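You operate a simulated robot arm through the tools that you are given. There is no shell and no other tool. Be economical: measure what you need, move in short steps, check, and stop when the job is done.

You are at the controls of a simulated two-armed robot. One attempt, no reset.

JOB
Set the drive one dial to the stroke on the job card.
Fine: try the start button first; free the dial clamp, shut it after.

It is judged by the outcome, as a careful person would: the job done as asked, and still so three seconds after it is handed in. It fails if anything else is knocked over, pushed out of place, dropped, spilled or broken.

ROBOT AND FRAMES
Two 7-joint arms with fingered hands on one trunk, on a base that drives. Base frame: it is fixed to the floor where the robot stands at the start and does not move with it; the origin is under the middle of the robot, x ahead of it, y to its left, z up. Readings come in mm, rad, newtons and seconds.
The left shoulder is at the start at [102, 125, 997], the right one opposite. With the tool pointing down near the work surface each hand reaches from about 460 to 840 mm from the robot's upright axis, wherever it stands, measured 20 degrees to its own side. Places, roughly: drive one dial [700, -200, 700]; drive one dial clamp [700, -200, 800]; drive one isolator [700, 0, 600]; drive one start button [600, 0, 700]; drive two dial [1700, -3100, 700]; drive two dial clamp [1700, -3100, 800]; job card [100, 1600, 700]. Payload 3.6 kg a hand.
The tool frame of a hand sits at the grasp point between the pads (the TCP): z along the fingers, y along the line on which they close. The tips reach 30 mm beyond it. The gripper opens to 104 mm. The gripper's body begins 35 mm behind the TCP. The gripper is a hand of 4 fingers: y runs from the thumb to the fingers, the wrist lies at [-15, -104, -178] in the tool frame, and closing takes about 1.5 s.
Orientation is that of the tool frame in the base frame, as a unit quaternion [w, x, y, z]. With the fingers straight down and the wrist toward the robot, the tool's x, y and z point along [0, 1, 0], [1, 0, 0] and [0, 0, -1] of the base frame.

CONTROLS
- The arms move only by the tool arm_command. It takes "left_moves", "right_moves" or both (then of equal length, played together; a hand with none holds still); each is text: rows parted by semicolons, each of 7 numbers parted by spaces: the finger opening in mm, from 0 to 104, then the shift along the tool's x, y, z in mm, then the turn, a rotation vector about the tool's x, y, z in rad. In form: fingers x y z rx ry rz; .... A call has 1 to 8 rows; each row is the pose to reach, as a shift and turn from the pose commanded when the call began, along the tool's axes at that moment. Rows are played at 5 a second. More than 50 mm and 0.15 rad between two rows, or a gripper value outside its range, and nothing of the call is played. Where a pose cannot be reached the arm comes as near as it can. A force on the tool above 90 N (or 10 N above the force at the start of the call, whichever is more), or a blocked arm, ends the call early, and 0.2 s more pass. The fingers move at their own pace (about 72 mm/s each) and stop on an object; they squeeze with about 31 N. The grip force told is the motor's: it shows also when the fingers shut on nothing. Time passes only in rows, and 0.2 s behind the last, so rows that repeat a pose let the fingers close. The reply holds the time, the measured pose of the TCP, the force on the tool along the base axes, the opening and the grip force, in the units named above and with some noise, with the torque about the TCP (base axes, N m) and any sound that the robot's microphone picked up.
- Cameras (640 x 400 px; columns grow to the right, rows downward): "scene" is now at [208.2, -19.1, 1132.7]; the picture's right is [-0.26, -0.96, 0.00], its down [-0.53, 0.14, -0.84] and it looks along [0.81, -0.22, -0.55] (base axes); focal length 214 px, centre (320, 200). "left" rides on the left gripper at [-61, -92, -130] in its tool frame; the picture's right is [-0.81, -0.28, 0.52], its down [0.53, -0.71, 0.46] and it looks along [0.24, 0.64, 0.72] (tool axes); focal length 275 px, centre (320, 200). "right" rides on the right gripper at [61, -92, -130] in its tool frame; the picture's right is [-0.81, 0.28, -0.52], its down [-0.53, -0.71, 0.45] and it looks along [-0.24, 0.64, 0.72] (tool axes); focal length 275 px, centre (320, 200). There is no depth. A picture from a camera that has moved, and an enlarged one, comes with that camera's place and axes in the base frame and with its lens. The place of the scene camera against the robot may be out by one fixed shift of up to 18 mm in any direction.
- capture(camera): a new picture of that camera. The clock stands still meanwhile.
- move_column(by): slides the trunk up (or, below 0, down) by that many mm; the arms and the scene camera ride with it, the base frame stays. It gives what a move gives, with no picture.
- steer(legs): drives the robot by 1 to 6 legs, each [ahead, left, turn to the left] in mm, mm and rad, along the robot's own axes; the way and the turn of a leg run together, so that a leg with both is an arc; at most 1500 mm and 3.142 rad a leg. The arms and the cameras ride along, it lands a little off, and it stops where it bumps. It gives what a move gives.
- set_grasp(shape, hand): the hand has 4 fingers and takes this shape, open, in about a second: jaw (thumb against the fingers, like two jaws); tri (thumb and two fingers); tip (a fingertip pinch); poke (one finger out to press); point (the index stretched); flat (the hand flat); cup (the hand cupped); fist (a fist). The gripper value then closes the fingers along that shape, each until it touches; the sizes above hold for jaw. It gives what a move gives, with no picture.
- aim_head(pan, tilt): turns the head with the scene camera to pan (to the left, within 1.396 rad either way) and tilt (down, from -0.506 to 1.204), counted from straight ahead of the robot. It gives what a move gives.
- enlarge(camera, box): a new picture of the part [left, top, right, bottom] of that camera's present view, enlarged. The clock stands still meanwhile.
- finish_job(): hands the job in; it is judged then, once.

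Work in short steps. Places have to be worked out from the pictures, the camera data and where the tool is seen: move nearer, look again, correct. Check each grasp and each placing, and mend what went wrong. You have 120 turns and 108 pictures in all, those below and enlarged ones among them. Open the grippers and draw the arms clear of the work before you hand the job in, unless the task says otherwise; then end with one line.

The tools are called after "Call:" as a command line: name --argument value ..., lists and objects as JSON in quotes. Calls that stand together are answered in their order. arm_command: Moves the arms, as the interface text tells. Its arguments: {"type":"object","properties":{"left_moves":{"type":"string"},"right_moves":{"type":"string"}},"required":[]} The other tools are called the same way: move_column (by) slides the trunk up or down; set_grasp (shape, hand) gives the hand a shape; steer (legs) drives the base; aim_head (pan, tilt) turns the head that bears the scene camera; capture (camera) takes a picture; enlarge (camera, box) takes an enlarged picture of a part of a camera's view; finish_job () hands the job in.

At the start:

```text
time: 0.0
left_ee_pos: [572.9, 146.4, 1038.6]
left_orientation: [0.001, 0.707, 0.707, 0.0]
left_force: [-0.3, -0.1, -0.6]
left_torque: [0.04, -0.01, 0.01]
left_opening: 103.4
left_gripper_force: 0.0
left_shape: jaw
right_ee_pos: [411.8, -254.2, 1062.4]
right_orientation: [0.001, 0.707, 0.707, 0.001]
right_force: [0.1, 0.6, 1.0]
right_torque: [0.01, 0.01, 0.03]
right_opening: 103.9
right_gripper_force: 0.0
right_shape: jaw
trunk travel left (down, up): [-225.0, 311.0]
robot x, y, heading: [1.4, 2.4, -0.0]
head pan, tilt: [-0.265, 0.576]
```

scene: 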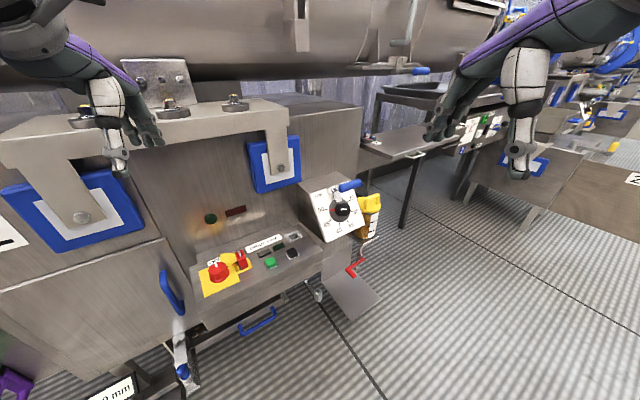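
right: 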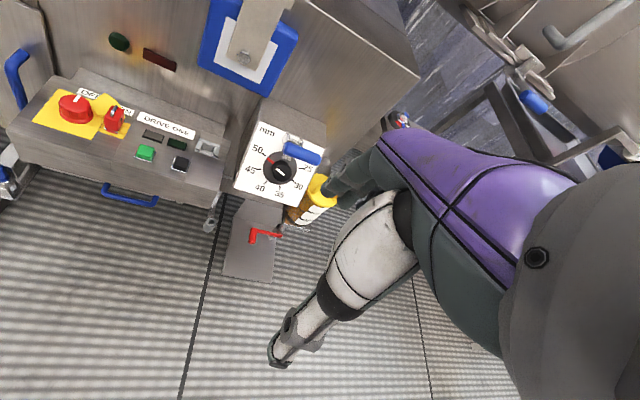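
left: 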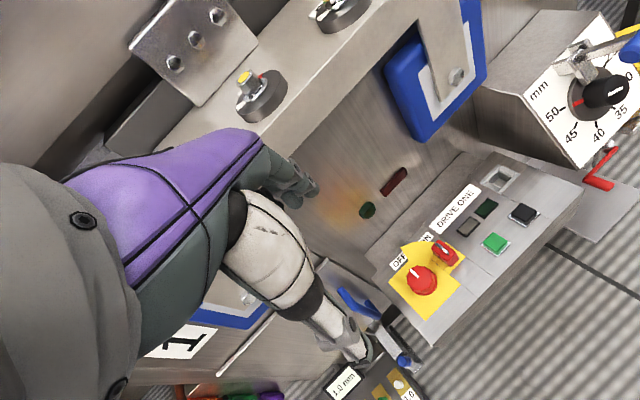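

The panel shows an isolator (red on yellow), a start button (green), a dial and clamp. I'll look closer at the panel first.

Call:
enlarge --camera "left" --box '[340, 140, 600, 320]'

Call:
enlarge --camera "right" --box '[220, 80, 360, 300]'

Call:
enlarge --camera "scene" --box '[180, 170, 400, 310]'

```text
2.22 times, centred on (470, 230) of left
camera zoom: at [482.3, 85.6, 1169.6], right [-0.28, -0.81, -0.52], down [-0.71, 0.53, -0.46], along [0.64, 0.24, -0.72], focal length 612 px, centre (-13, 133)
```

zoom: 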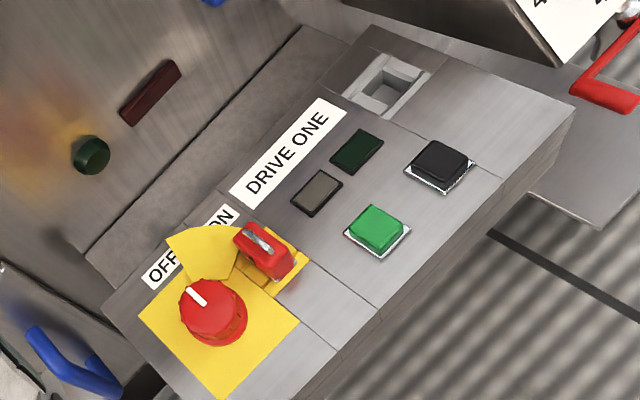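

```text
1.82 times, centred on (290, 190) of right
camera zoom: at [321.0, -192.4, 1193.2], right [0.27, -0.81, 0.52], down [-0.71, -0.53, -0.46], along [0.65, -0.24, -0.72], focal length 500 px, centre (374, 218)
```

zoom: 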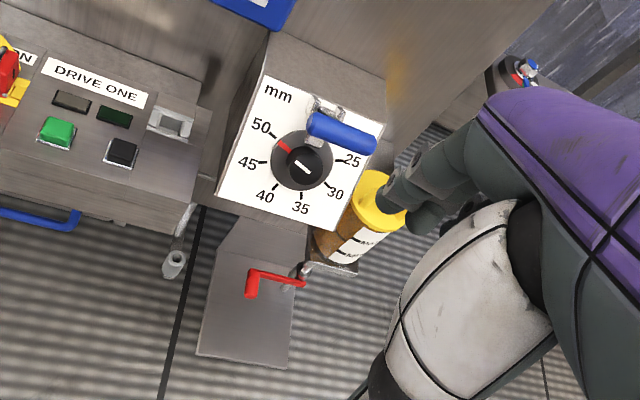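

```text
2.86 times, centred on (290, 240) of scene
camera zoom: at [208.2, -19.1, 1132.7], right [-0.26, -0.96, 0.0], down [-0.53, 0.14, -0.84], along [0.81, -0.22, -0.55], focal length 613 px, centre (406, 86)
```

zoom: 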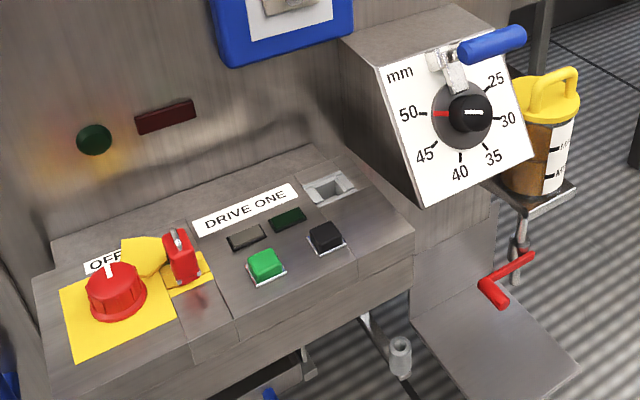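

The isolator looks to be OFF with a padlock in its hasp, and the dial reads about 50. Next I need the job card, so I turn the head left.

Call:
aim_head --pan 1.39 --tilt 0.25

Call:
capture --camera "scene"

```text
time: 1.7
left_ee_pos: [574.3, 147.7, 1037.8]
left_orientation: [0.0, 0.707, 0.708, 0.0]
left_force: [0.2, -0.4, -0.2]
left_torque: [0.03, 0.03, -0.01]
left_opening: 103.7
left_gripper_force: 0.1
left_shape: jaw
right_ee_pos: [411.8, -254.7, 1062.6]
right_orientation: [0.0, 0.707, 0.707, 0.001]
right_force: [-0.6, 0.0, -0.5]
right_torque: [-0.01, 0.02, -0.01]
right_opening: 103.9
right_gripper_force: 0.0
right_shape: jaw
trunk travel left (down, up): [-225.0, 311.0]
robot x, y, heading: [2.6, 1.3, 0.0]
head pan, tilt: [1.389, 0.25]
```

```text
101 pictures are left
camera scene: at [139.2, 96.1, 1162.8], right [0.98, -0.18, 0.0], down [-0.04, -0.24, -0.97], along [0.18, 0.95, -0.25], focal length 214 px, centre (320, 200)
```

scene: 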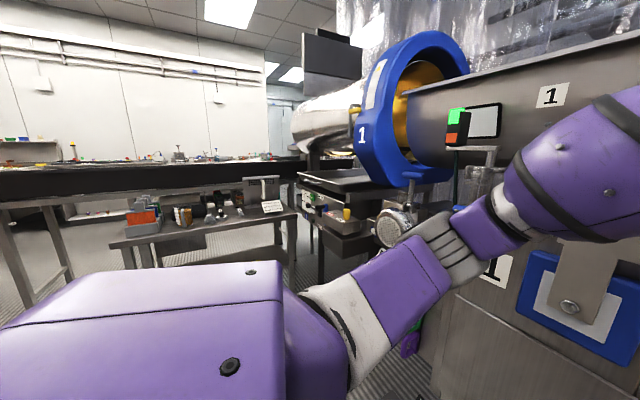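

I can see a bench with a white card at about (272, 207). I enlarge it.

Call:
enlarge --camera "scene" --box '[240, 170, 310, 225]'

```text
7.27 times, centred on (275, 198) of scene
camera zoom: at [139.2, 96.1, 1162.8], right [0.98, -0.18, 0.0], down [-0.04, -0.24, -0.97], along [0.18, 0.95, -0.25], focal length 1560 px, centre (647, 218)
```

zoom: 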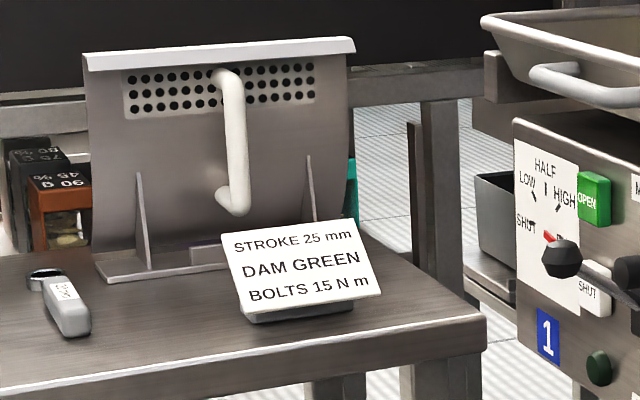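

Card reads "STROKE 25 mm". Now back to the panel: I aim the head at the dial and set the left hand to poke for the start button.

Call:
aim_head --pan -0.35 --tilt 0.75

Call:
set_grasp --hand "left" --shape "poke"

Call:
enlarge --camera "scene" --box '[220, 80, 420, 240]'

Call:
capture --camera "left"

```text
time: 3.5
left_ee_pos: [574.5, 146.5, 1039.1]
left_orientation: [0.0, 0.707, 0.707, 0.0]
left_force: [0.1, -0.3, 0.3]
left_torque: [-0.04, 0.01, -0.02]
left_opening: 103.5
left_gripper_force: 0.1
left_shape: jaw
right_ee_pos: [412.9, -254.2, 1063.3]
right_orientation: [0.001, 0.707, 0.708, 0.001]
right_force: [0.7, -0.4, 0.7]
right_torque: [0.0, -0.02, 0.01]
right_opening: 103.9
right_gripper_force: 0.0
right_shape: jaw
trunk travel left (down, up): [-225.0, 311.0]
robot x, y, heading: [-0.0, 1.0, -0.004]
head pan, tilt: [-0.351, 0.75]
```

```text
time: 4.4
left_ee_pos: [574.4, 146.3, 1038.1]
left_orientation: [0.0, 0.707, 0.707, 0.0]
left_force: [0.0, 0.2, 0.9]
left_torque: [0.02, 0.04, 0.02]
left_opening: 0.0
left_gripper_force: 0.1
left_shape: poke
right_ee_pos: [412.8, -253.7, 1063.0]
right_orientation: [0.002, 0.707, 0.708, 0.0]
right_force: [0.4, 0.0, 0.4]
right_torque: [-0.02, 0.01, -0.03]
right_opening: 103.7
right_gripper_force: 0.1
right_shape: jaw
trunk travel left (down, up): [-225.0, 311.0]
robot x, y, heading: [-3.7, 0.7, -0.0]
head pan, tilt: [-0.351, 0.75]
```

```text
2.50 times, centred on (320, 160) of scene
camera zoom: at [200.1, -24.2, 1117.7], right [-0.34, -0.94, 0.0], down [-0.64, 0.23, -0.73], along [0.69, -0.25, -0.68], focal length 536 px, centre (320, 300)
```

zoom: 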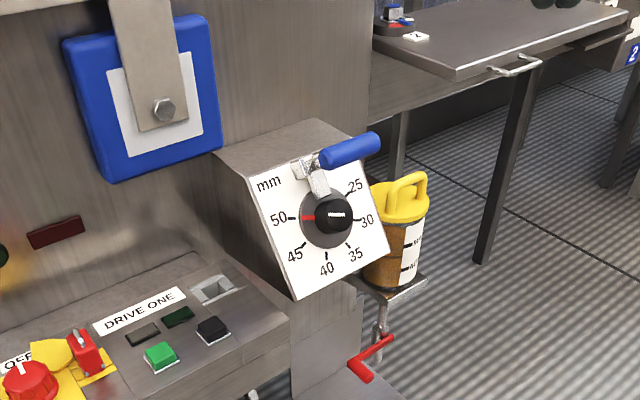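

```text
98 pictures are left
camera left: at [482.2, 85.6, 1169.6], right [-0.27, -0.81, -0.52], down [-0.71, 0.53, -0.46], along [0.64, 0.24, -0.72], focal length 275 px, centre (320, 200)
```

left: 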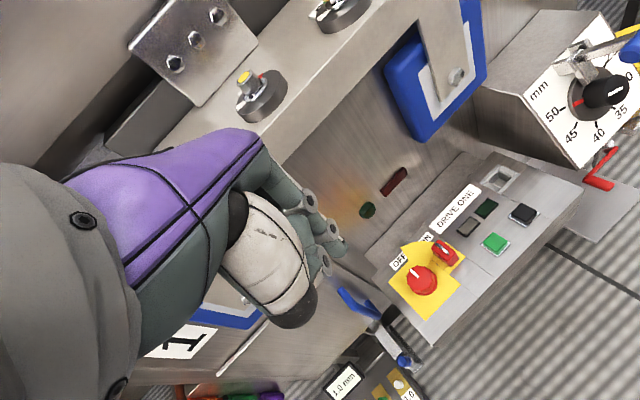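

I check where the poking fingertip sits relative to the TCP.

Call:
enlarge --camera "left" --box '[230, 130, 390, 330]'

Call:
capture --camera "right"

Call:
capture --camera "scene"

```text
2.00 times, centred on (310, 230) of left
camera zoom: at [482.2, 85.6, 1169.6], right [-0.27, -0.81, -0.52], down [-0.71, 0.53, -0.46], along [0.64, 0.24, -0.72], focal length 551 px, centre (340, 140)
```

zoom: 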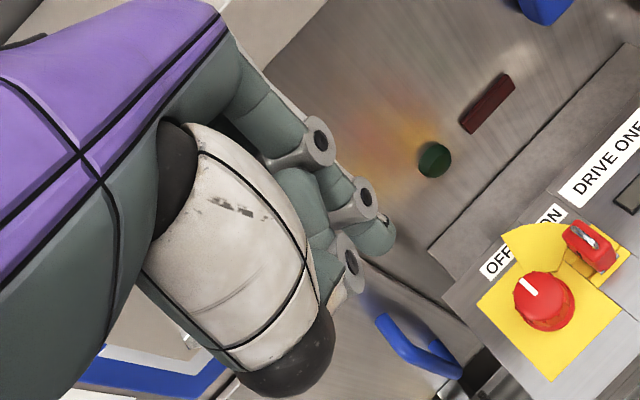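

```text
96 pictures are left
camera right: at [321.0, -192.4, 1193.2], right [0.27, -0.81, 0.52], down [-0.71, -0.53, -0.46], along [0.65, -0.24, -0.72], focal length 275 px, centre (320, 200)
```

right: 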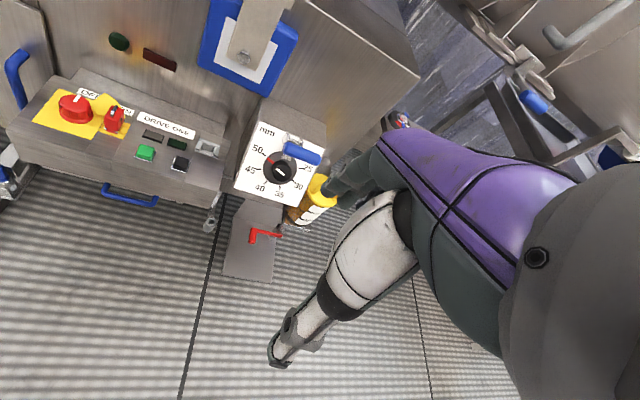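

```text
95 pictures are left
camera scene: at [200.1, -24.2, 1117.7], right [-0.34, -0.94, 0.0], down [-0.64, 0.23, -0.73], along [0.69, -0.25, -0.68], focal length 214 px, centre (320, 200)
```

scene: 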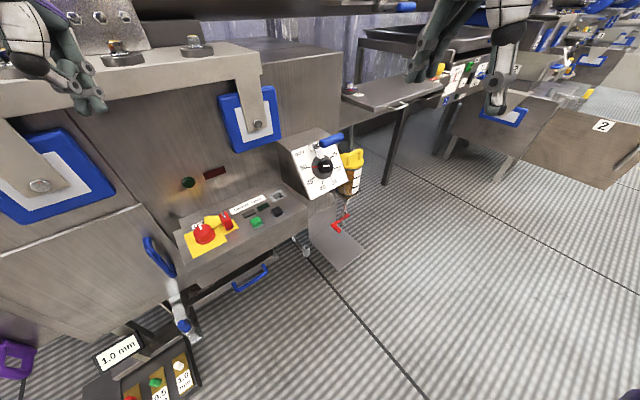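

The fingertip lies roughly 12 mm toward tool -x and near 28 mm beyond the TCP. I move the left hand above the start button (estimated near [637, 0, 680]).

Call:
arm_command --left_moves "0 -23 9 40 0 0 0; 0 -46 18 80 0 0 0; 0 -69 27 120 0 0 0; 0 -92 36 160 0 0 0; 0 -114 44 200 0 0 0; 0 -134 51 238 0 0 0; 0 -134 51 238 0 0 0"

Call:
capture --camera "left"

Call:
capture --camera "scene"

```text
time: 6.0
left_ee_pos: [624.2, 12.0, 800.3]
left_orientation: [-0.001, 0.707, 0.708, 0.0]
left_force: [-0.1, -0.3, -1.2]
left_torque: [-0.01, 0.02, -0.03]
left_opening: 0.1
left_gripper_force: 0.0
left_shape: poke
right_ee_pos: [414.4, -253.4, 1062.4]
right_orientation: [0.001, 0.707, 0.708, 0.001]
right_force: [0.2, -0.7, -0.2]
right_torque: [-0.04, -0.02, -0.03]
right_opening: 103.7
right_gripper_force: 0.1
right_shape: jaw
trunk travel left (down, up): [-225.0, 311.0]
robot x, y, heading: [-2.2, -4.3, 0.0]
head pan, tilt: [-0.351, 0.75]
```

```text
94 pictures are left
camera left: at [532.5, -49.1, 931.8], right [-0.28, -0.81, -0.52], down [-0.71, 0.53, -0.46], along [0.64, 0.24, -0.72], focal length 275 px, centre (320, 200)
```

left: 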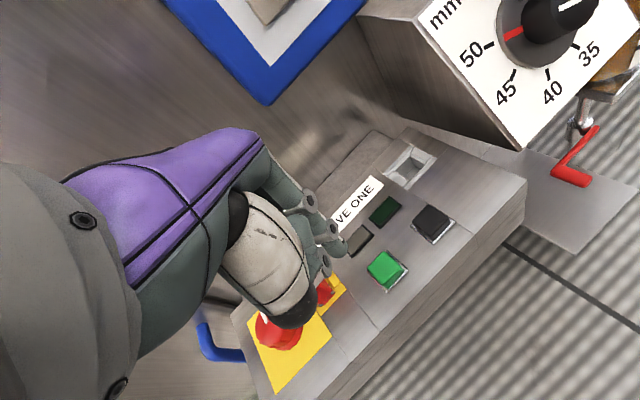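

```text
93 pictures are left
camera scene: at [200.0, -24.0, 1117.8], right [-0.34, -0.94, 0.0], down [-0.64, 0.23, -0.73], along [0.69, -0.25, -0.68], focal length 214 px, centre (320, 200)
```

scene: 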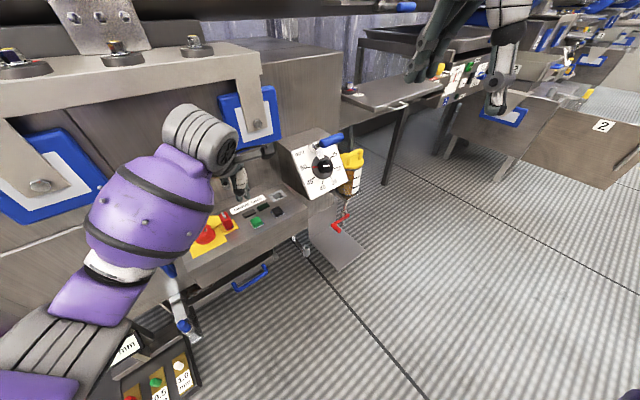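

Triangulating two left views puts the button at about [642, -2, 668]. I descend to about 15 mm above touching and check.

Call:
arm_command --left_moves "0 -1 10 40 0 0 0; 0 -2 19 83 0 0 0; 0 -2 19 83 0 0 0"

Call:
enlarge --camera "left" --box '[260, 180, 460, 305]'

Call:
enlarge --camera "scene" --box '[180, 140, 320, 260]'

Call:
enlarge --camera "right" --box '[60, 60, 260, 220]'

```text
time: 6.8
left_ee_pos: [643.4, 11.7, 717.8]
left_orientation: [-0.001, 0.707, 0.707, 0.0]
left_force: [0.9, -0.4, 0.3]
left_torque: [0.0, 0.0, 0.03]
left_opening: 0.0
left_gripper_force: 0.1
left_shape: poke
right_ee_pos: [413.1, -253.2, 1063.9]
right_orientation: [0.001, 0.707, 0.707, 0.001]
right_force: [-0.1, 0.4, -1.3]
right_torque: [0.0, -0.03, -0.02]
right_opening: 103.8
right_gripper_force: 0.1
right_shape: jaw
trunk travel left (down, up): [-225.0, 311.0]
robot x, y, heading: [0.2, -1.4, 0.0]
head pan, tilt: [-0.351, 0.75]
```

```text
3.20 times, centred on (360, 242) of left
camera zoom: at [551.9, -49.5, 849.0], right [-0.27, -0.81, -0.52], down [-0.71, 0.53, -0.46], along [0.65, 0.24, -0.72], focal length 881 px, centre (192, 64)
```

zoom: 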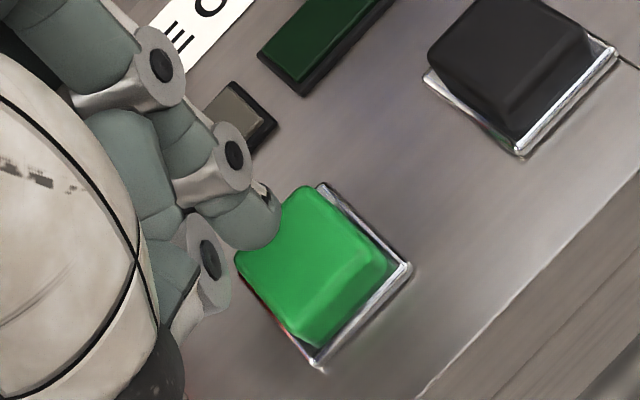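

```text
3.33 times, centred on (250, 200) of scene
camera zoom: at [200.0, -24.2, 1117.8], right [-0.34, -0.94, 0.0], down [-0.64, 0.23, -0.73], along [0.69, -0.25, -0.68], focal length 715 px, centre (553, 200)
```

zoom: 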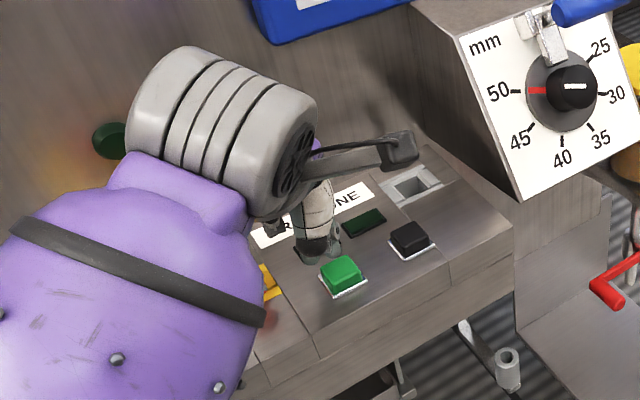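

```text
2.50 times, centred on (160, 140) of right
camera zoom: at [320.9, -192.3, 1193.2], right [0.27, -0.81, 0.52], down [-0.71, -0.53, -0.46], along [0.65, -0.24, -0.72], focal length 688 px, centre (720, 350)
```

zoom: 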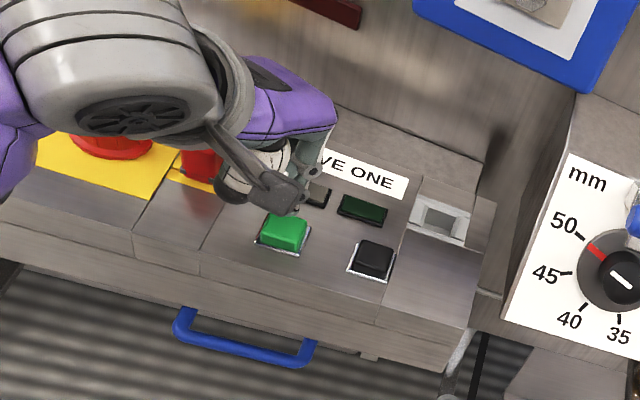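

The tip is above the button. I descend 14 mm, then read force.

Call:
arm_command --left_moves "0 0 2 7 0 0 0; 0 0 2 14 0 0 0; 0 0 2 14 0 0 0"

Call:
enlarge --camera "left" --box '[260, 180, 460, 305]'

```text
time: 7.6
left_ee_pos: [645.1, 10.6, 704.5]
left_orientation: [0.0, 0.707, 0.707, 0.0]
left_force: [0.1, 0.7, 0.6]
left_torque: [0.05, 0.04, -0.01]
left_opening: 0.0
left_gripper_force: 0.0
left_shape: poke
right_ee_pos: [413.1, -253.7, 1062.6]
right_orientation: [0.0, 0.707, 0.707, 0.0]
right_force: [0.7, 0.6, 0.2]
right_torque: [-0.03, 0.0, 0.0]
right_opening: 103.6
right_gripper_force: 0.1
right_shape: jaw
trunk travel left (down, up): [-225.0, 311.0]
robot x, y, heading: [-0.2, -1.9, -0.002]
head pan, tilt: [-0.351, 0.75]
```

```text
3.20 times, centred on (360, 242) of left
camera zoom: at [554.0, -49.8, 834.8], right [-0.27, -0.81, -0.52], down [-0.71, 0.53, -0.46], along [0.64, 0.24, -0.72], focal length 881 px, centre (192, 64)
```

zoom: 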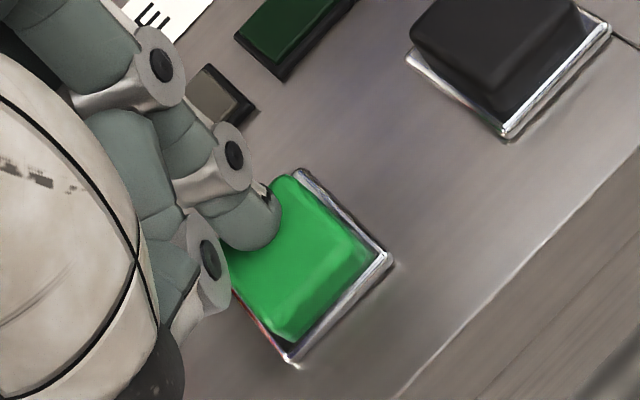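

The button is converging toward the tip in the view; contact expected in 10–25 mm. I continue slowly.

Call:
arm_command --left_moves "0 0 0 5 0 0 0; 0 0 0 10 0 0 0; 0 0 0 13 0 0 0; 0 0 0 13 0 0 0"

Call:
enlarge --camera "left" --box '[260, 180, 460, 305]'

```text
time: 8.6
left_ee_pos: [648.1, 11.1, 696.7]
left_orientation: [0.004, 0.707, 0.707, 0.003]
left_force: [1.2, 7.0, 33.3]
left_torque: [0.1, -0.09, -0.03]
left_opening: 0.2
left_gripper_force: 0.1
left_shape: poke
right_ee_pos: [411.0, -253.1, 1063.8]
right_orientation: [0.002, 0.707, 0.708, 0.0]
right_force: [0.4, 0.0, 0.1]
right_torque: [0.02, 0.01, -0.01]
right_opening: 103.5
right_gripper_force: 0.1
right_shape: jaw
trunk travel left (down, up): [-225.0, 311.0]
robot x, y, heading: [-0.8, 3.5, 0.001]
head pan, tilt: [-0.351, 0.75]
heard: click
```

```text
3.20 times, centred on (360, 242) of left
camera zoom: at [552.9, -49.6, 825.9], right [-0.27, -0.81, -0.52], down [-0.71, 0.53, -0.46], along [0.65, 0.24, -0.72], focal length 881 px, centre (192, 64)
```

zoom: 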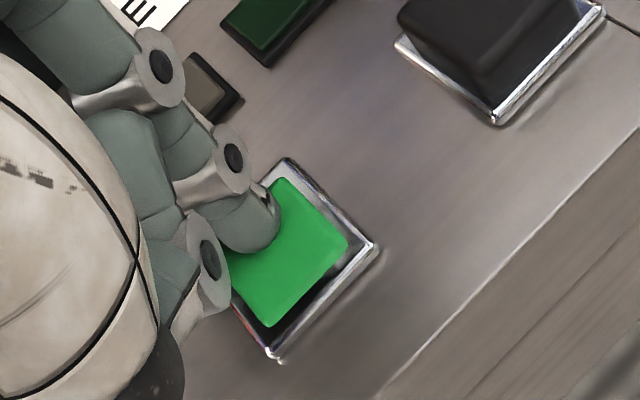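

Button pressed with a click and no motor sound; the lamp remains dark. I lift off and check the lamps.

Call:
arm_command --left_moves "0 0 0 -15 0 0 0; 0 0 -10 -50 0 0 0; 0 30 -20 -90 0 0 0; 0 70 -30 -130 0 0 0; 0 110 -45 -170 0 0 0; 0 140 -60 -205 0 0 0; 0 140 -60 -240 0 0 0; 0 140 -60 -240 0 0 0"

Call:
enlarge --camera "scene" --box '[160, 120, 380, 260]'

Call:
enlarge --camera "left" --box '[340, 140, 600, 320]'

```text
refused: row 3 steps farther than a row can; nothing moved
```

```text
2.86 times, centred on (270, 190) of scene
camera zoom: at [197.5, -23.6, 1118.4], right [-0.34, -0.94, 0.0], down [-0.64, 0.23, -0.73], along [0.69, -0.25, -0.68], focal length 613 px, centre (463, 229)
```

zoom: 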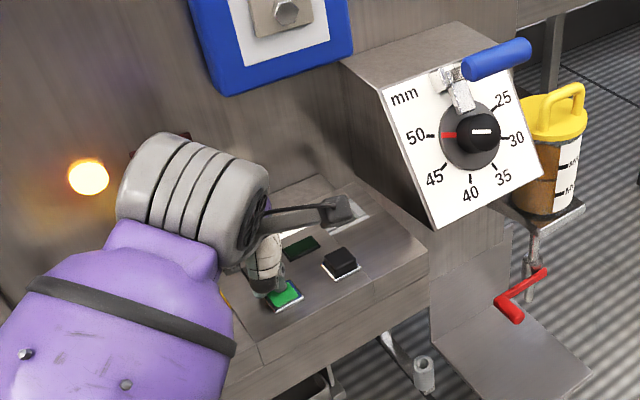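

```text
2.22 times, centred on (470, 230) of left
camera zoom: at [552.9, -49.6, 825.9], right [-0.27, -0.81, -0.52], down [-0.71, 0.53, -0.46], along [0.65, 0.24, -0.72], focal length 612 px, centre (-13, 133)
```

zoom: 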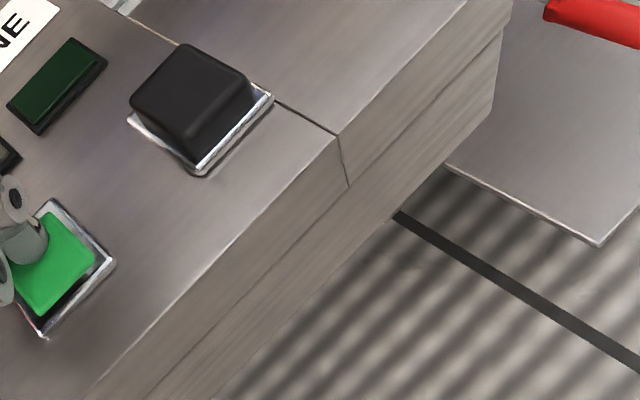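

The refused call moved nothing. A round lamp on the face now glows amber while the button is held, so I lift off in smaller steps and look again.

Call:
arm_command --left_moves "0 0 0 -20 0 0 0; 0 0 -5 -60 0 0 0; 0 25 -15 -98 0 0 0; 0 50 -25 -138 0 0 0; 0 75 -35 -178 0 0 0; 0 100 -45 -218 0 0 0; 0 125 -55 -258 0 0 0; 0 125 -55 -258 0 0 0"

Call:
enlarge --camera "scene" --box '[160, 120, 380, 260]'

Call:
enlarge --camera "left" --box '[340, 140, 600, 320]'

```text
time: 10.4
left_ee_pos: [591.0, 136.1, 949.0]
left_orientation: [0.0, 0.707, 0.707, 0.0]
left_force: [-0.2, 0.2, 0.8]
left_torque: [-0.04, 0.02, -0.04]
left_opening: 0.0
left_gripper_force: 0.0
left_shape: poke
right_ee_pos: [412.9, -254.9, 1063.4]
right_orientation: [0.001, 0.707, 0.707, 0.001]
right_force: [-0.6, 0.0, -0.3]
right_torque: [-0.01, 0.0, 0.02]
right_opening: 103.9
right_gripper_force: 0.1
right_shape: jaw
trunk travel left (down, up): [-225.0, 311.0]
robot x, y, heading: [-0.3, 2.0, -0.003]
head pan, tilt: [-0.351, 0.75]
```

```text
2.86 times, centred on (270, 190) of scene
camera zoom: at [200.3, -24.4, 1117.6], right [-0.34, -0.94, 0.0], down [-0.64, 0.23, -0.73], along [0.69, -0.25, -0.68], focal length 613 px, centre (463, 229)
```

zoom: 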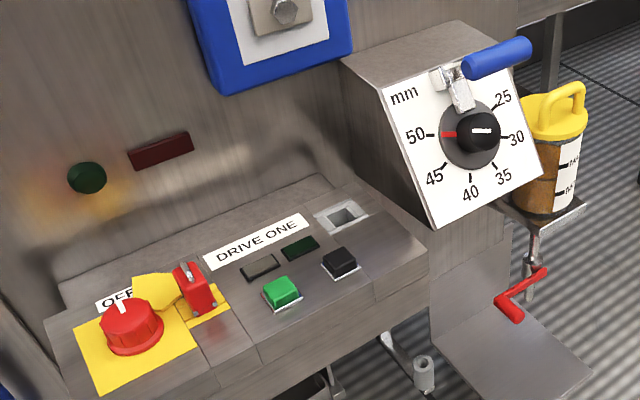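

```text
2.22 times, centred on (470, 230) of left
camera zoom: at [499.2, 75.9, 1080.5], right [-0.27, -0.81, -0.52], down [-0.71, 0.53, -0.45], along [0.64, 0.24, -0.72], focal length 612 px, centre (-13, 133)
```

zoom: 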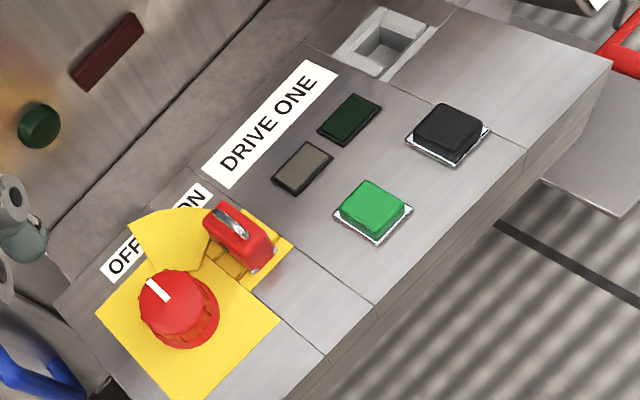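

The lamp is dark again. I check whether it carries a label or flashes by itself, before deciding what it means.

Call:
enlarge --camera "scene" --box '[165, 155, 245, 205]'

Call:
arm_command --left_moves "0 0 0 0 0 0 0; 0 0 0 0 0 0 0"

Call:
capture --camera "scene"

```text
8.00 times, centred on (205, 180) of scene
camera zoom: at [200.3, -24.4, 1117.6], right [-0.34, -0.94, 0.0], down [-0.64, 0.23, -0.73], along [0.69, -0.25, -0.68], focal length 1716 px, centre (1240, 360)
```

zoom: 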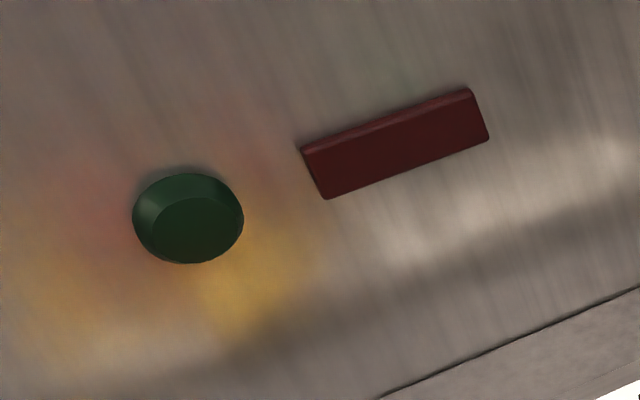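

```text
time: 11.0
left_ee_pos: [591.2, 137.4, 950.0]
left_orientation: [0.0, 0.707, 0.707, 0.0]
left_force: [-0.1, -0.3, 0.7]
left_torque: [0.02, 0.01, -0.01]
left_opening: 0.2
left_gripper_force: 0.1
left_shape: poke
right_ee_pos: [412.6, -254.1, 1061.9]
right_orientation: [0.001, 0.707, 0.708, 0.001]
right_force: [0.1, 0.3, 0.3]
right_torque: [0.01, 0.01, 0.01]
right_opening: 103.9
right_gripper_force: 0.1
right_shape: jaw
trunk travel left (down, up): [-225.0, 311.0]
robot x, y, heading: [-0.8, 2.1, 0.001]
head pan, tilt: [-0.351, 0.75]
```

```text
82 pictures are left
camera scene: at [200.1, -24.2, 1117.7], right [-0.34, -0.94, 0.0], down [-0.64, 0.23, -0.73], along [0.69, -0.25, -0.68], focal length 214 px, centre (320, 200)
```

scene: 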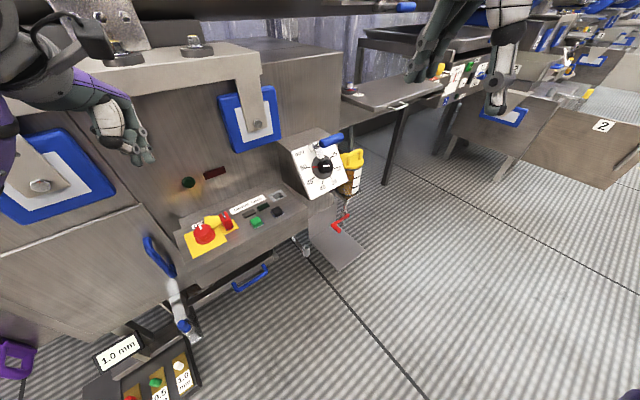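

Start proved dead: the drive did not run. Next I bring the right hand's camera nearer to the dial (knob estimated at [724, -232, 748]) for a good look at the clamp.

Call:
arm_command --right_moves "104 7 30 32 0 0 0; 104 15 60 65 0 0 0; 104 22 90 98 0 0 0; 104 30 120 130 0 0 0; 104 37 150 162 0 0 0; 104 45 175 190 0 0 0; 104 45 175 190 0 0 0"

Call:
capture --camera "right"

Call:
enlarge --camera "scene" --box '[260, 110, 380, 220]'

```text
time: 12.6
left_ee_pos: [590.0, 137.5, 948.4]
left_orientation: [0.0, 0.707, 0.708, 0.0]
left_force: [-0.2, -0.8, -0.7]
left_torque: [0.01, -0.03, -0.02]
left_opening: 0.0
left_gripper_force: 0.0
left_shape: poke
right_ee_pos: [586.9, -209.9, 872.7]
right_orientation: [0.001, 0.707, 0.707, 0.001]
right_force: [0.0, -0.3, 0.4]
right_torque: [-0.01, -0.02, 0.0]
right_opening: 103.9
right_gripper_force: 0.0
right_shape: jaw
trunk travel left (down, up): [-225.0, 311.0]
robot x, y, heading: [2.4, 0.8, 0.006]
head pan, tilt: [-0.351, 0.75]
```

```text
81 pictures are left
camera right: at [496.2, -147.9, 1002.5], right [0.27, -0.81, 0.52], down [-0.71, -0.53, -0.46], along [0.65, -0.24, -0.72], focal length 275 px, centre (320, 200)
```

right: 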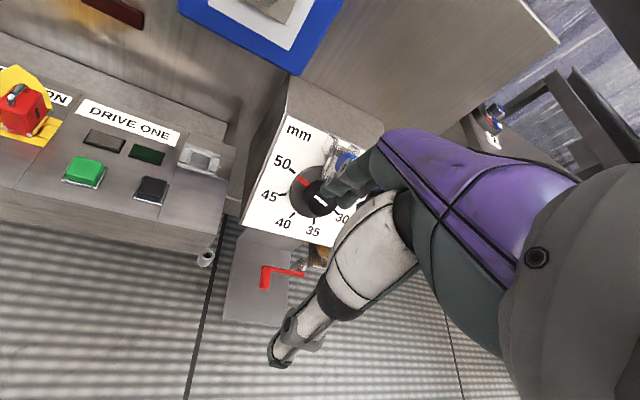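

```text
3.64 times, centred on (320, 165) of scene
camera zoom: at [199.9, -24.2, 1117.8], right [-0.34, -0.94, 0.0], down [-0.64, 0.23, -0.73], along [0.69, -0.25, -0.68], focal length 780 px, centre (320, 327)
```

zoom: 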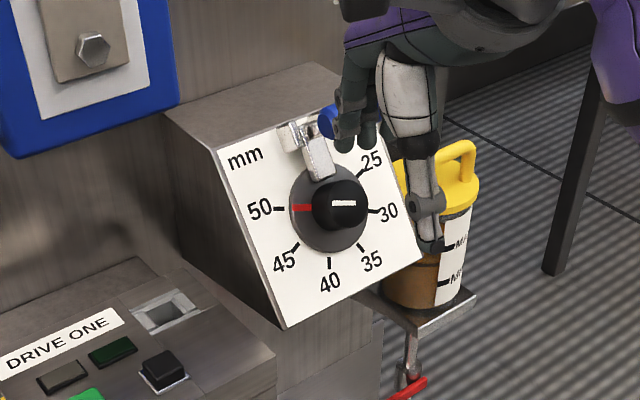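

The right hand hides the clamp; I draw it back and bring the left camera round for a close view of the clamp from the left.

Call:
arm_command --right_moves "104 -20 -35 -25 0 0 0; 104 -40 -70 -50 0 0 0; 104 -60 -105 -75 0 0 0; 104 -60 -140 -100 0 0 0; 104 -60 -140 -100 0 0 0; 104 -60 -140 -100 0 0 0" --left_moves "0 -45 10 0 0 0 0; 0 -90 20 0 0 0 0; 0 -130 35 20 0 0 0; 0 -165 50 50 0 0 0; 0 -195 60 85 0 0 0; 0 -195 60 115 0 0 0"

Call:
capture --camera "left"

Call:
enlarge --camera "scene" --box '[270, 110, 370, 200]'

```text
time: 14.0
left_ee_pos: [652.6, -58.6, 834.4]
left_orientation: [0.001, 0.707, 0.707, 0.0]
left_force: [0.3, 0.8, 0.0]
left_torque: [0.0, -0.02, 0.04]
left_opening: 0.1
left_gripper_force: 0.1
left_shape: poke
right_ee_pos: [448.3, -269.6, 972.3]
right_orientation: [0.001, 0.707, 0.707, 0.0]
right_force: [-1.2, 1.0, 0.4]
right_torque: [-0.02, 0.01, -0.01]
right_opening: 104.1
right_gripper_force: 0.0
right_shape: jaw
trunk travel left (down, up): [-225.0, 311.0]
robot x, y, heading: [0.1, 2.6, -0.006]
head pan, tilt: [-0.351, 0.75]
```

```text
79 pictures are left
camera left: at [559.9, -120.7, 964.8], right [-0.27, -0.81, -0.52], down [-0.71, 0.53, -0.46], along [0.65, 0.24, -0.72], focal length 275 px, centre (320, 200)
```

left: 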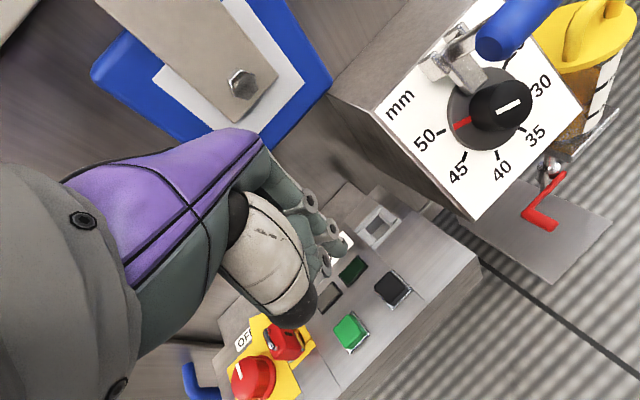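

```text
4.44 times, centred on (320, 155) of scene
camera zoom: at [200.1, -24.0, 1117.7], right [-0.34, -0.94, 0.0], down [-0.64, 0.23, -0.73], along [0.69, -0.25, -0.68], focal length 953 px, centre (320, 400)
```

zoom: 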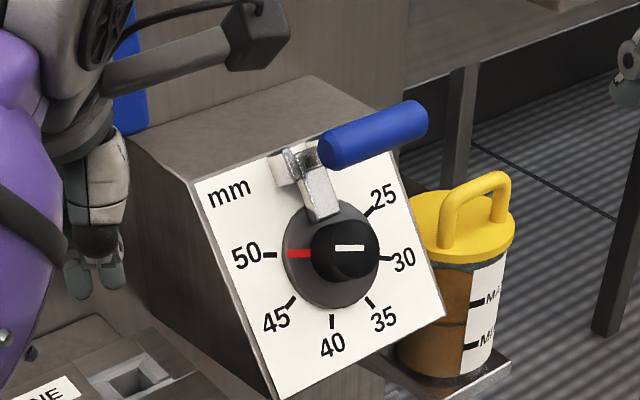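

Call:
enlarge --camera "left" --box '[370, 0, 610, 160]'

```text
2.50 times, centred on (490, 80) of left
camera zoom: at [559.9, -120.7, 964.8], right [-0.27, -0.81, -0.52], down [-0.71, 0.53, -0.46], along [0.65, 0.24, -0.72], focal length 688 px, centre (-105, 500)
```

zoom: 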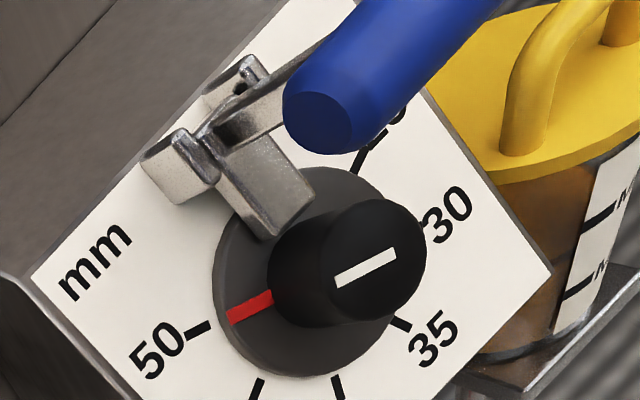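

The clamp pivots in two lugs on a cross pin, with a foot on the disc rim and a blue-gripped lever. I need the handle's direction in 3D, so I look from the right camera too.

Call:
capture --camera "right"

Call:
enlarge --camera "right" --box '[220, 70, 380, 220]'

```text
76 pictures are left
camera right: at [356.9, -208.1, 1102.9], right [0.27, -0.81, 0.52], down [-0.71, -0.53, -0.46], along [0.65, -0.24, -0.72], focal length 275 px, centre (320, 200)
```

right: 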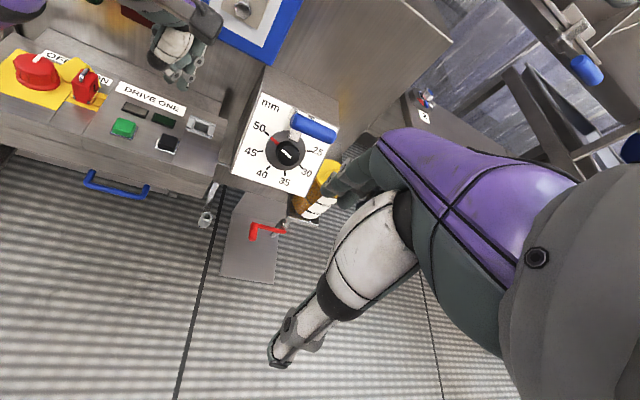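

```text
2.67 times, centred on (300, 145) of right
camera zoom: at [356.9, -208.1, 1102.9], right [0.27, -0.81, 0.52], down [-0.71, -0.53, -0.46], along [0.65, -0.24, -0.72], focal length 734 px, centre (373, 347)
```

zoom: 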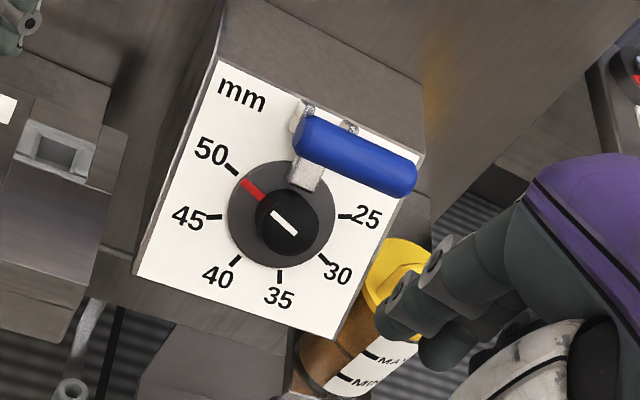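

From left/right triangulation: pivot ≈ [772,-219,802], handle (crosswise) centre ≈ [717,-245,834], face yawed ~20° with normal ≈ [-.79,-.29,.54]. To release, the handle must swing up toward the face-up direction. I bring the right hand in front of the handle, fingers along the face normal, and draw the left hand away.

Call:
arm_command --right_moves "104 -0.5 24 10 -0.1235 0.0218 -0.0395; 104 -1 48 21 -0.247 0.0435 -0.079; 104 -1.5 71 31 -0.3705 0.065 -0.1185; 104 -2 95 42 -0.494 0.087 -0.158; 104 -2.5 119 52 -0.6175 0.109 -0.1975; 104 -3 142 63 -0.741 0.1305 -0.237; 104 -3.5 166 73 -0.8645 0.152 -0.2765; 104 -4 190 84 -0.988 0.174 -0.316" --left_moves "0 0 -5 -30 0 0 0; 0 20 -15 -60 0 0 0; 0 50 -25 -90 0 0 0; 0 85 -35 -115 0 0 0; 0 120 -45 -115 0 0 0; 0 155 -55 -115 0 0 0; 0 195 -60 -115 0 0 0; 0 195 -60 -115 0 0 0"

Call:
capture --camera "right"

Call:
capture --camera "scene"

```text
time: 15.8
left_ee_pos: [591.3, 134.5, 948.7]
left_orientation: [0.0, 0.707, 0.707, -0.001]
left_force: [0.5, 0.4, 0.6]
left_torque: [-0.02, 0.04, 0.0]
left_opening: 0.1
left_gripper_force: 0.1
left_shape: poke
right_ee_pos: [637.9, -273.2, 889.1]
right_orientation: [0.276, 0.505, 0.718, 0.392]
right_force: [-0.1, -0.6, 0.5]
right_torque: [-0.02, 0.01, -0.01]
right_opening: 103.7
right_gripper_force: 0.2
right_shape: jaw
trunk travel left (down, up): [-225.0, 311.0]
robot x, y, heading: [1.7, -0.3, 0.001]
head pan, tilt: [-0.351, 0.75]
```

```text
74 pictures are left
camera right: at [468.1, -269.2, 881.9], right [0.0, -0.86, 0.51], down [0.18, -0.5, -0.85], along [0.98, 0.1, 0.15], focal length 275 px, centre (320, 200)
```

right: 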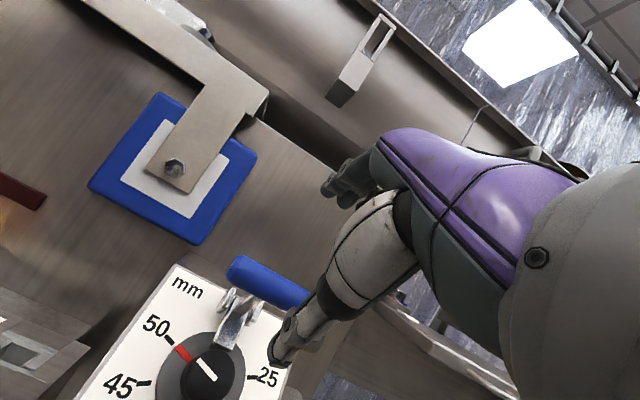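

```text
73 pictures are left
camera scene: at [200.4, -24.5, 1117.7], right [-0.34, -0.94, 0.0], down [-0.64, 0.23, -0.73], along [0.69, -0.25, -0.68], focal length 214 px, centre (320, 200)
```

scene: 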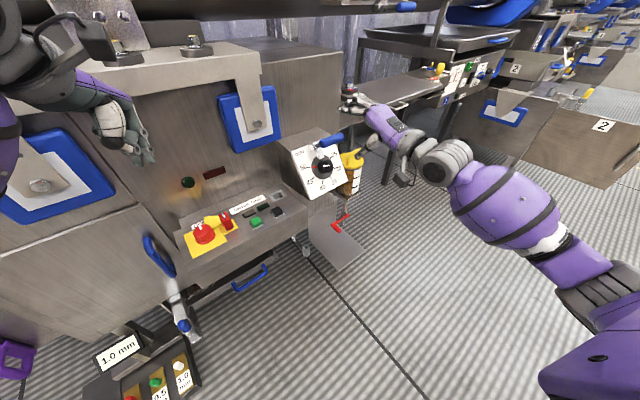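

The handle projects exactly where predicted (mid ≈ (272,284)). I narrow the fingers to 70 mm and advance along the tool z to straddle it.

Call:
arm_command --right_moves "70 0 0 20 0 0 0; 70 0 0 40 0 0 0; 70 0 0 60 0 0 0; 70 0 0 80 0 0 0; 70 0 0 95 0 0 0; 70 0 0 95 0 0 0"

Call:
capture --camera "right"

Call:
enlarge --camera "scene" --box '[260, 90, 420, 210]'

```text
time: 17.2
left_ee_pos: [589.5, 137.1, 948.4]
left_orientation: [0.0, 0.707, 0.707, 0.001]
left_force: [-0.1, 0.3, 0.4]
left_torque: [0.0, -0.01, 0.01]
left_opening: 0.3
left_gripper_force: 0.1
left_shape: poke
right_ee_pos: [714.1, -246.3, 836.6]
right_orientation: [0.276, 0.505, 0.718, 0.392]
right_force: [0.5, 0.6, 0.2]
right_torque: [0.01, -0.01, 0.01]
right_opening: 70.3
right_gripper_force: 0.1
right_shape: jaw
trunk travel left (down, up): [-225.0, 311.0]
robot x, y, heading: [4.0, -1.8, 0.001]
head pan, tilt: [-0.351, 0.75]
```

```text
72 pictures are left
camera right: at [542.9, -241.9, 830.4], right [0.01, -0.86, 0.51], down [0.18, -0.5, -0.85], along [0.98, 0.1, 0.15], focal length 275 px, centre (320, 200)
```

right: 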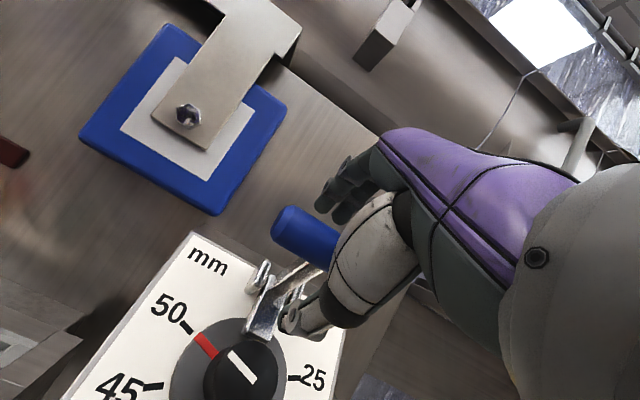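

```text
3.33 times, centred on (340, 150) of scene
camera zoom: at [200.0, -24.2, 1117.7], right [-0.34, -0.94, 0.0], down [-0.64, 0.23, -0.73], along [0.69, -0.25, -0.68], focal length 715 px, centre (253, 367)
```

zoom: 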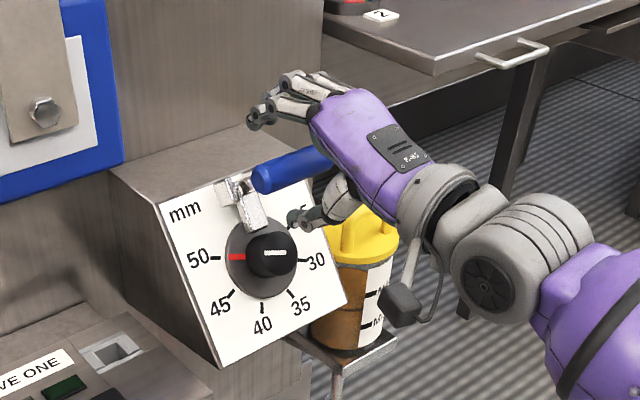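

Thumb is below and fingers are above the handle. I close to a loose cage (~36 mm) and start swinging it up around the pivot by ~40°.

Call:
arm_command --right_moves "36 0 0 3 0 0 0; 36 0 0 3 0 0 0; 36 0 0 3 0 0 0; 36 0 11.8 4 0.087 0 0; 36 0 23.3 7 0.175 0 0; 36 0 34 12 0.26 0 0; 36 0 43.7 19 0.35 0 0; 36 0 43.7 19 0.35 0 0"

Call:
capture --camera "right"

Call:
enlarge --camera "scene" --box '[260, 90, 420, 210]'

```text
time: 19.0
left_ee_pos: [590.7, 135.5, 948.2]
left_orientation: [0.001, 0.707, 0.707, 0.0]
left_force: [-0.3, -0.4, 0.4]
left_torque: [0.0, 0.0, 0.02]
left_opening: 0.0
left_gripper_force: 0.1
left_shape: poke
right_ee_pos: [749.8, -233.7, 865.4]
right_orientation: [0.183, 0.544, 0.776, 0.262]
right_force: [-6.1, -3.1, 0.0]
right_torque: [-0.04, 0.19, -0.03]
right_opening: 41.0
right_gripper_force: 0.0
right_shape: jaw
trunk travel left (down, up): [-225.0, 311.0]
robot x, y, heading: [-1.9, 0.4, -0.002]
head pan, tilt: [-0.351, 0.75]
```

```text
70 pictures are left
camera right: at [586.5, -226.6, 913.2], right [0.19, -0.79, 0.58], down [-0.09, -0.6, -0.79], along [0.98, 0.09, -0.19], focal length 275 px, centre (320, 200)
```

right: 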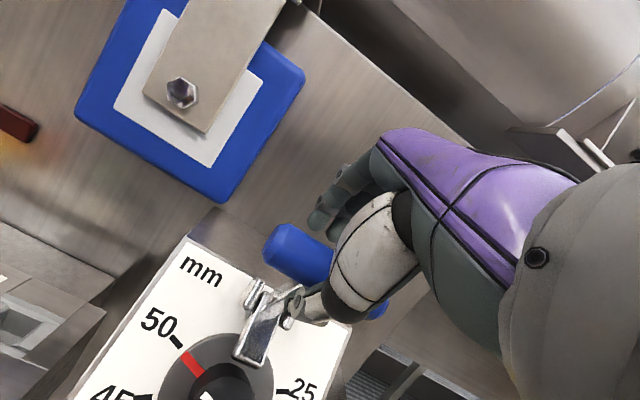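

```text
3.33 times, centred on (340, 150) of scene
camera zoom: at [199.5, -24.4, 1117.8], right [-0.34, -0.94, 0.0], down [-0.64, 0.23, -0.73], along [0.69, -0.25, -0.68], focal length 715 px, centre (253, 367)
```

zoom: 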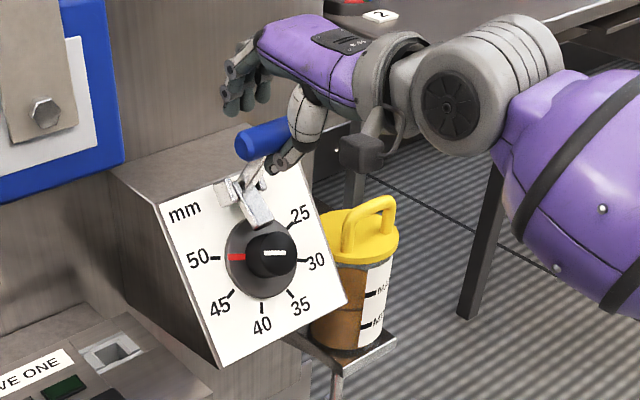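

The foot is lifting off the disc and forces are small. I continue the arc to about 80°.

Call:
arm_command --right_moves "36 0 10.8 5 0.07 0 0; 36 0 20.5 11.8 0.14 0 0; 36 0 28.9 20.1 0.21 0 0; 36 0 35.7 29.9 0.28 0 0; 36 0 35.7 29.9 0.28 0 0"

Call:
capture --camera "right"

Call:
enlarge --camera "scene" --box '[260, 90, 420, 210]'

```text
time: 20.2
left_ee_pos: [589.5, 135.9, 949.8]
left_orientation: [0.0, 0.707, 0.707, 0.0]
left_force: [0.7, 0.2, -0.8]
left_torque: [0.0, -0.01, -0.03]
left_opening: 0.1
left_gripper_force: 0.1
left_shape: poke
right_ee_pos: [793.1, -216.8, 863.7]
right_orientation: [0.106, 0.565, 0.804, 0.151]
right_force: [-9.3, -3.8, 6.7]
right_torque: [-0.17, 0.43, 0.01]
right_opening: 43.1
right_gripper_force: 0.1
right_shape: jaw
trunk travel left (down, up): [-225.0, 311.0]
robot x, y, heading: [-1.7, -0.3, 0.001]
head pan, tilt: [-0.351, 0.75]
```

```text
68 pictures are left
camera right: at [647.6, -204.2, 951.8], right [0.34, -0.74, 0.58], down [-0.29, -0.67, -0.68], along [0.89, 0.06, -0.44], focal length 275 px, centre (320, 200)
```

right: 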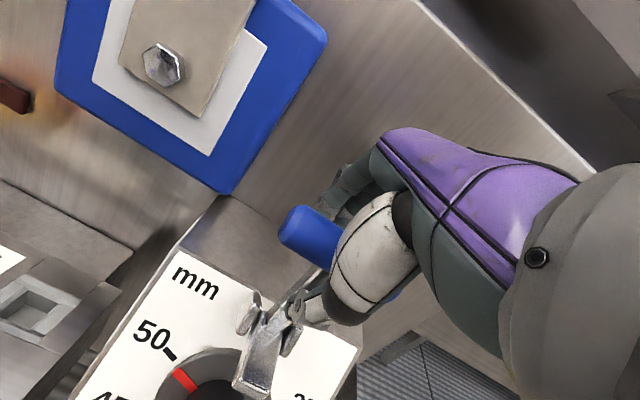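

```text
3.33 times, centred on (340, 150) of scene
camera zoom: at [198.6, -24.4, 1118.0], right [-0.34, -0.94, 0.0], down [-0.64, 0.23, -0.73], along [0.69, -0.25, -0.68], focal length 715 px, centre (253, 367)
```

zoom: 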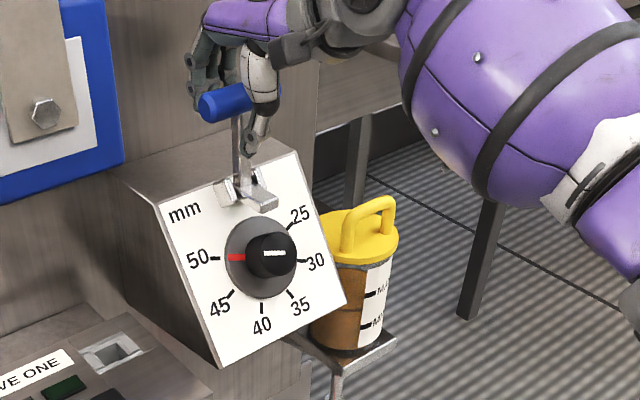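

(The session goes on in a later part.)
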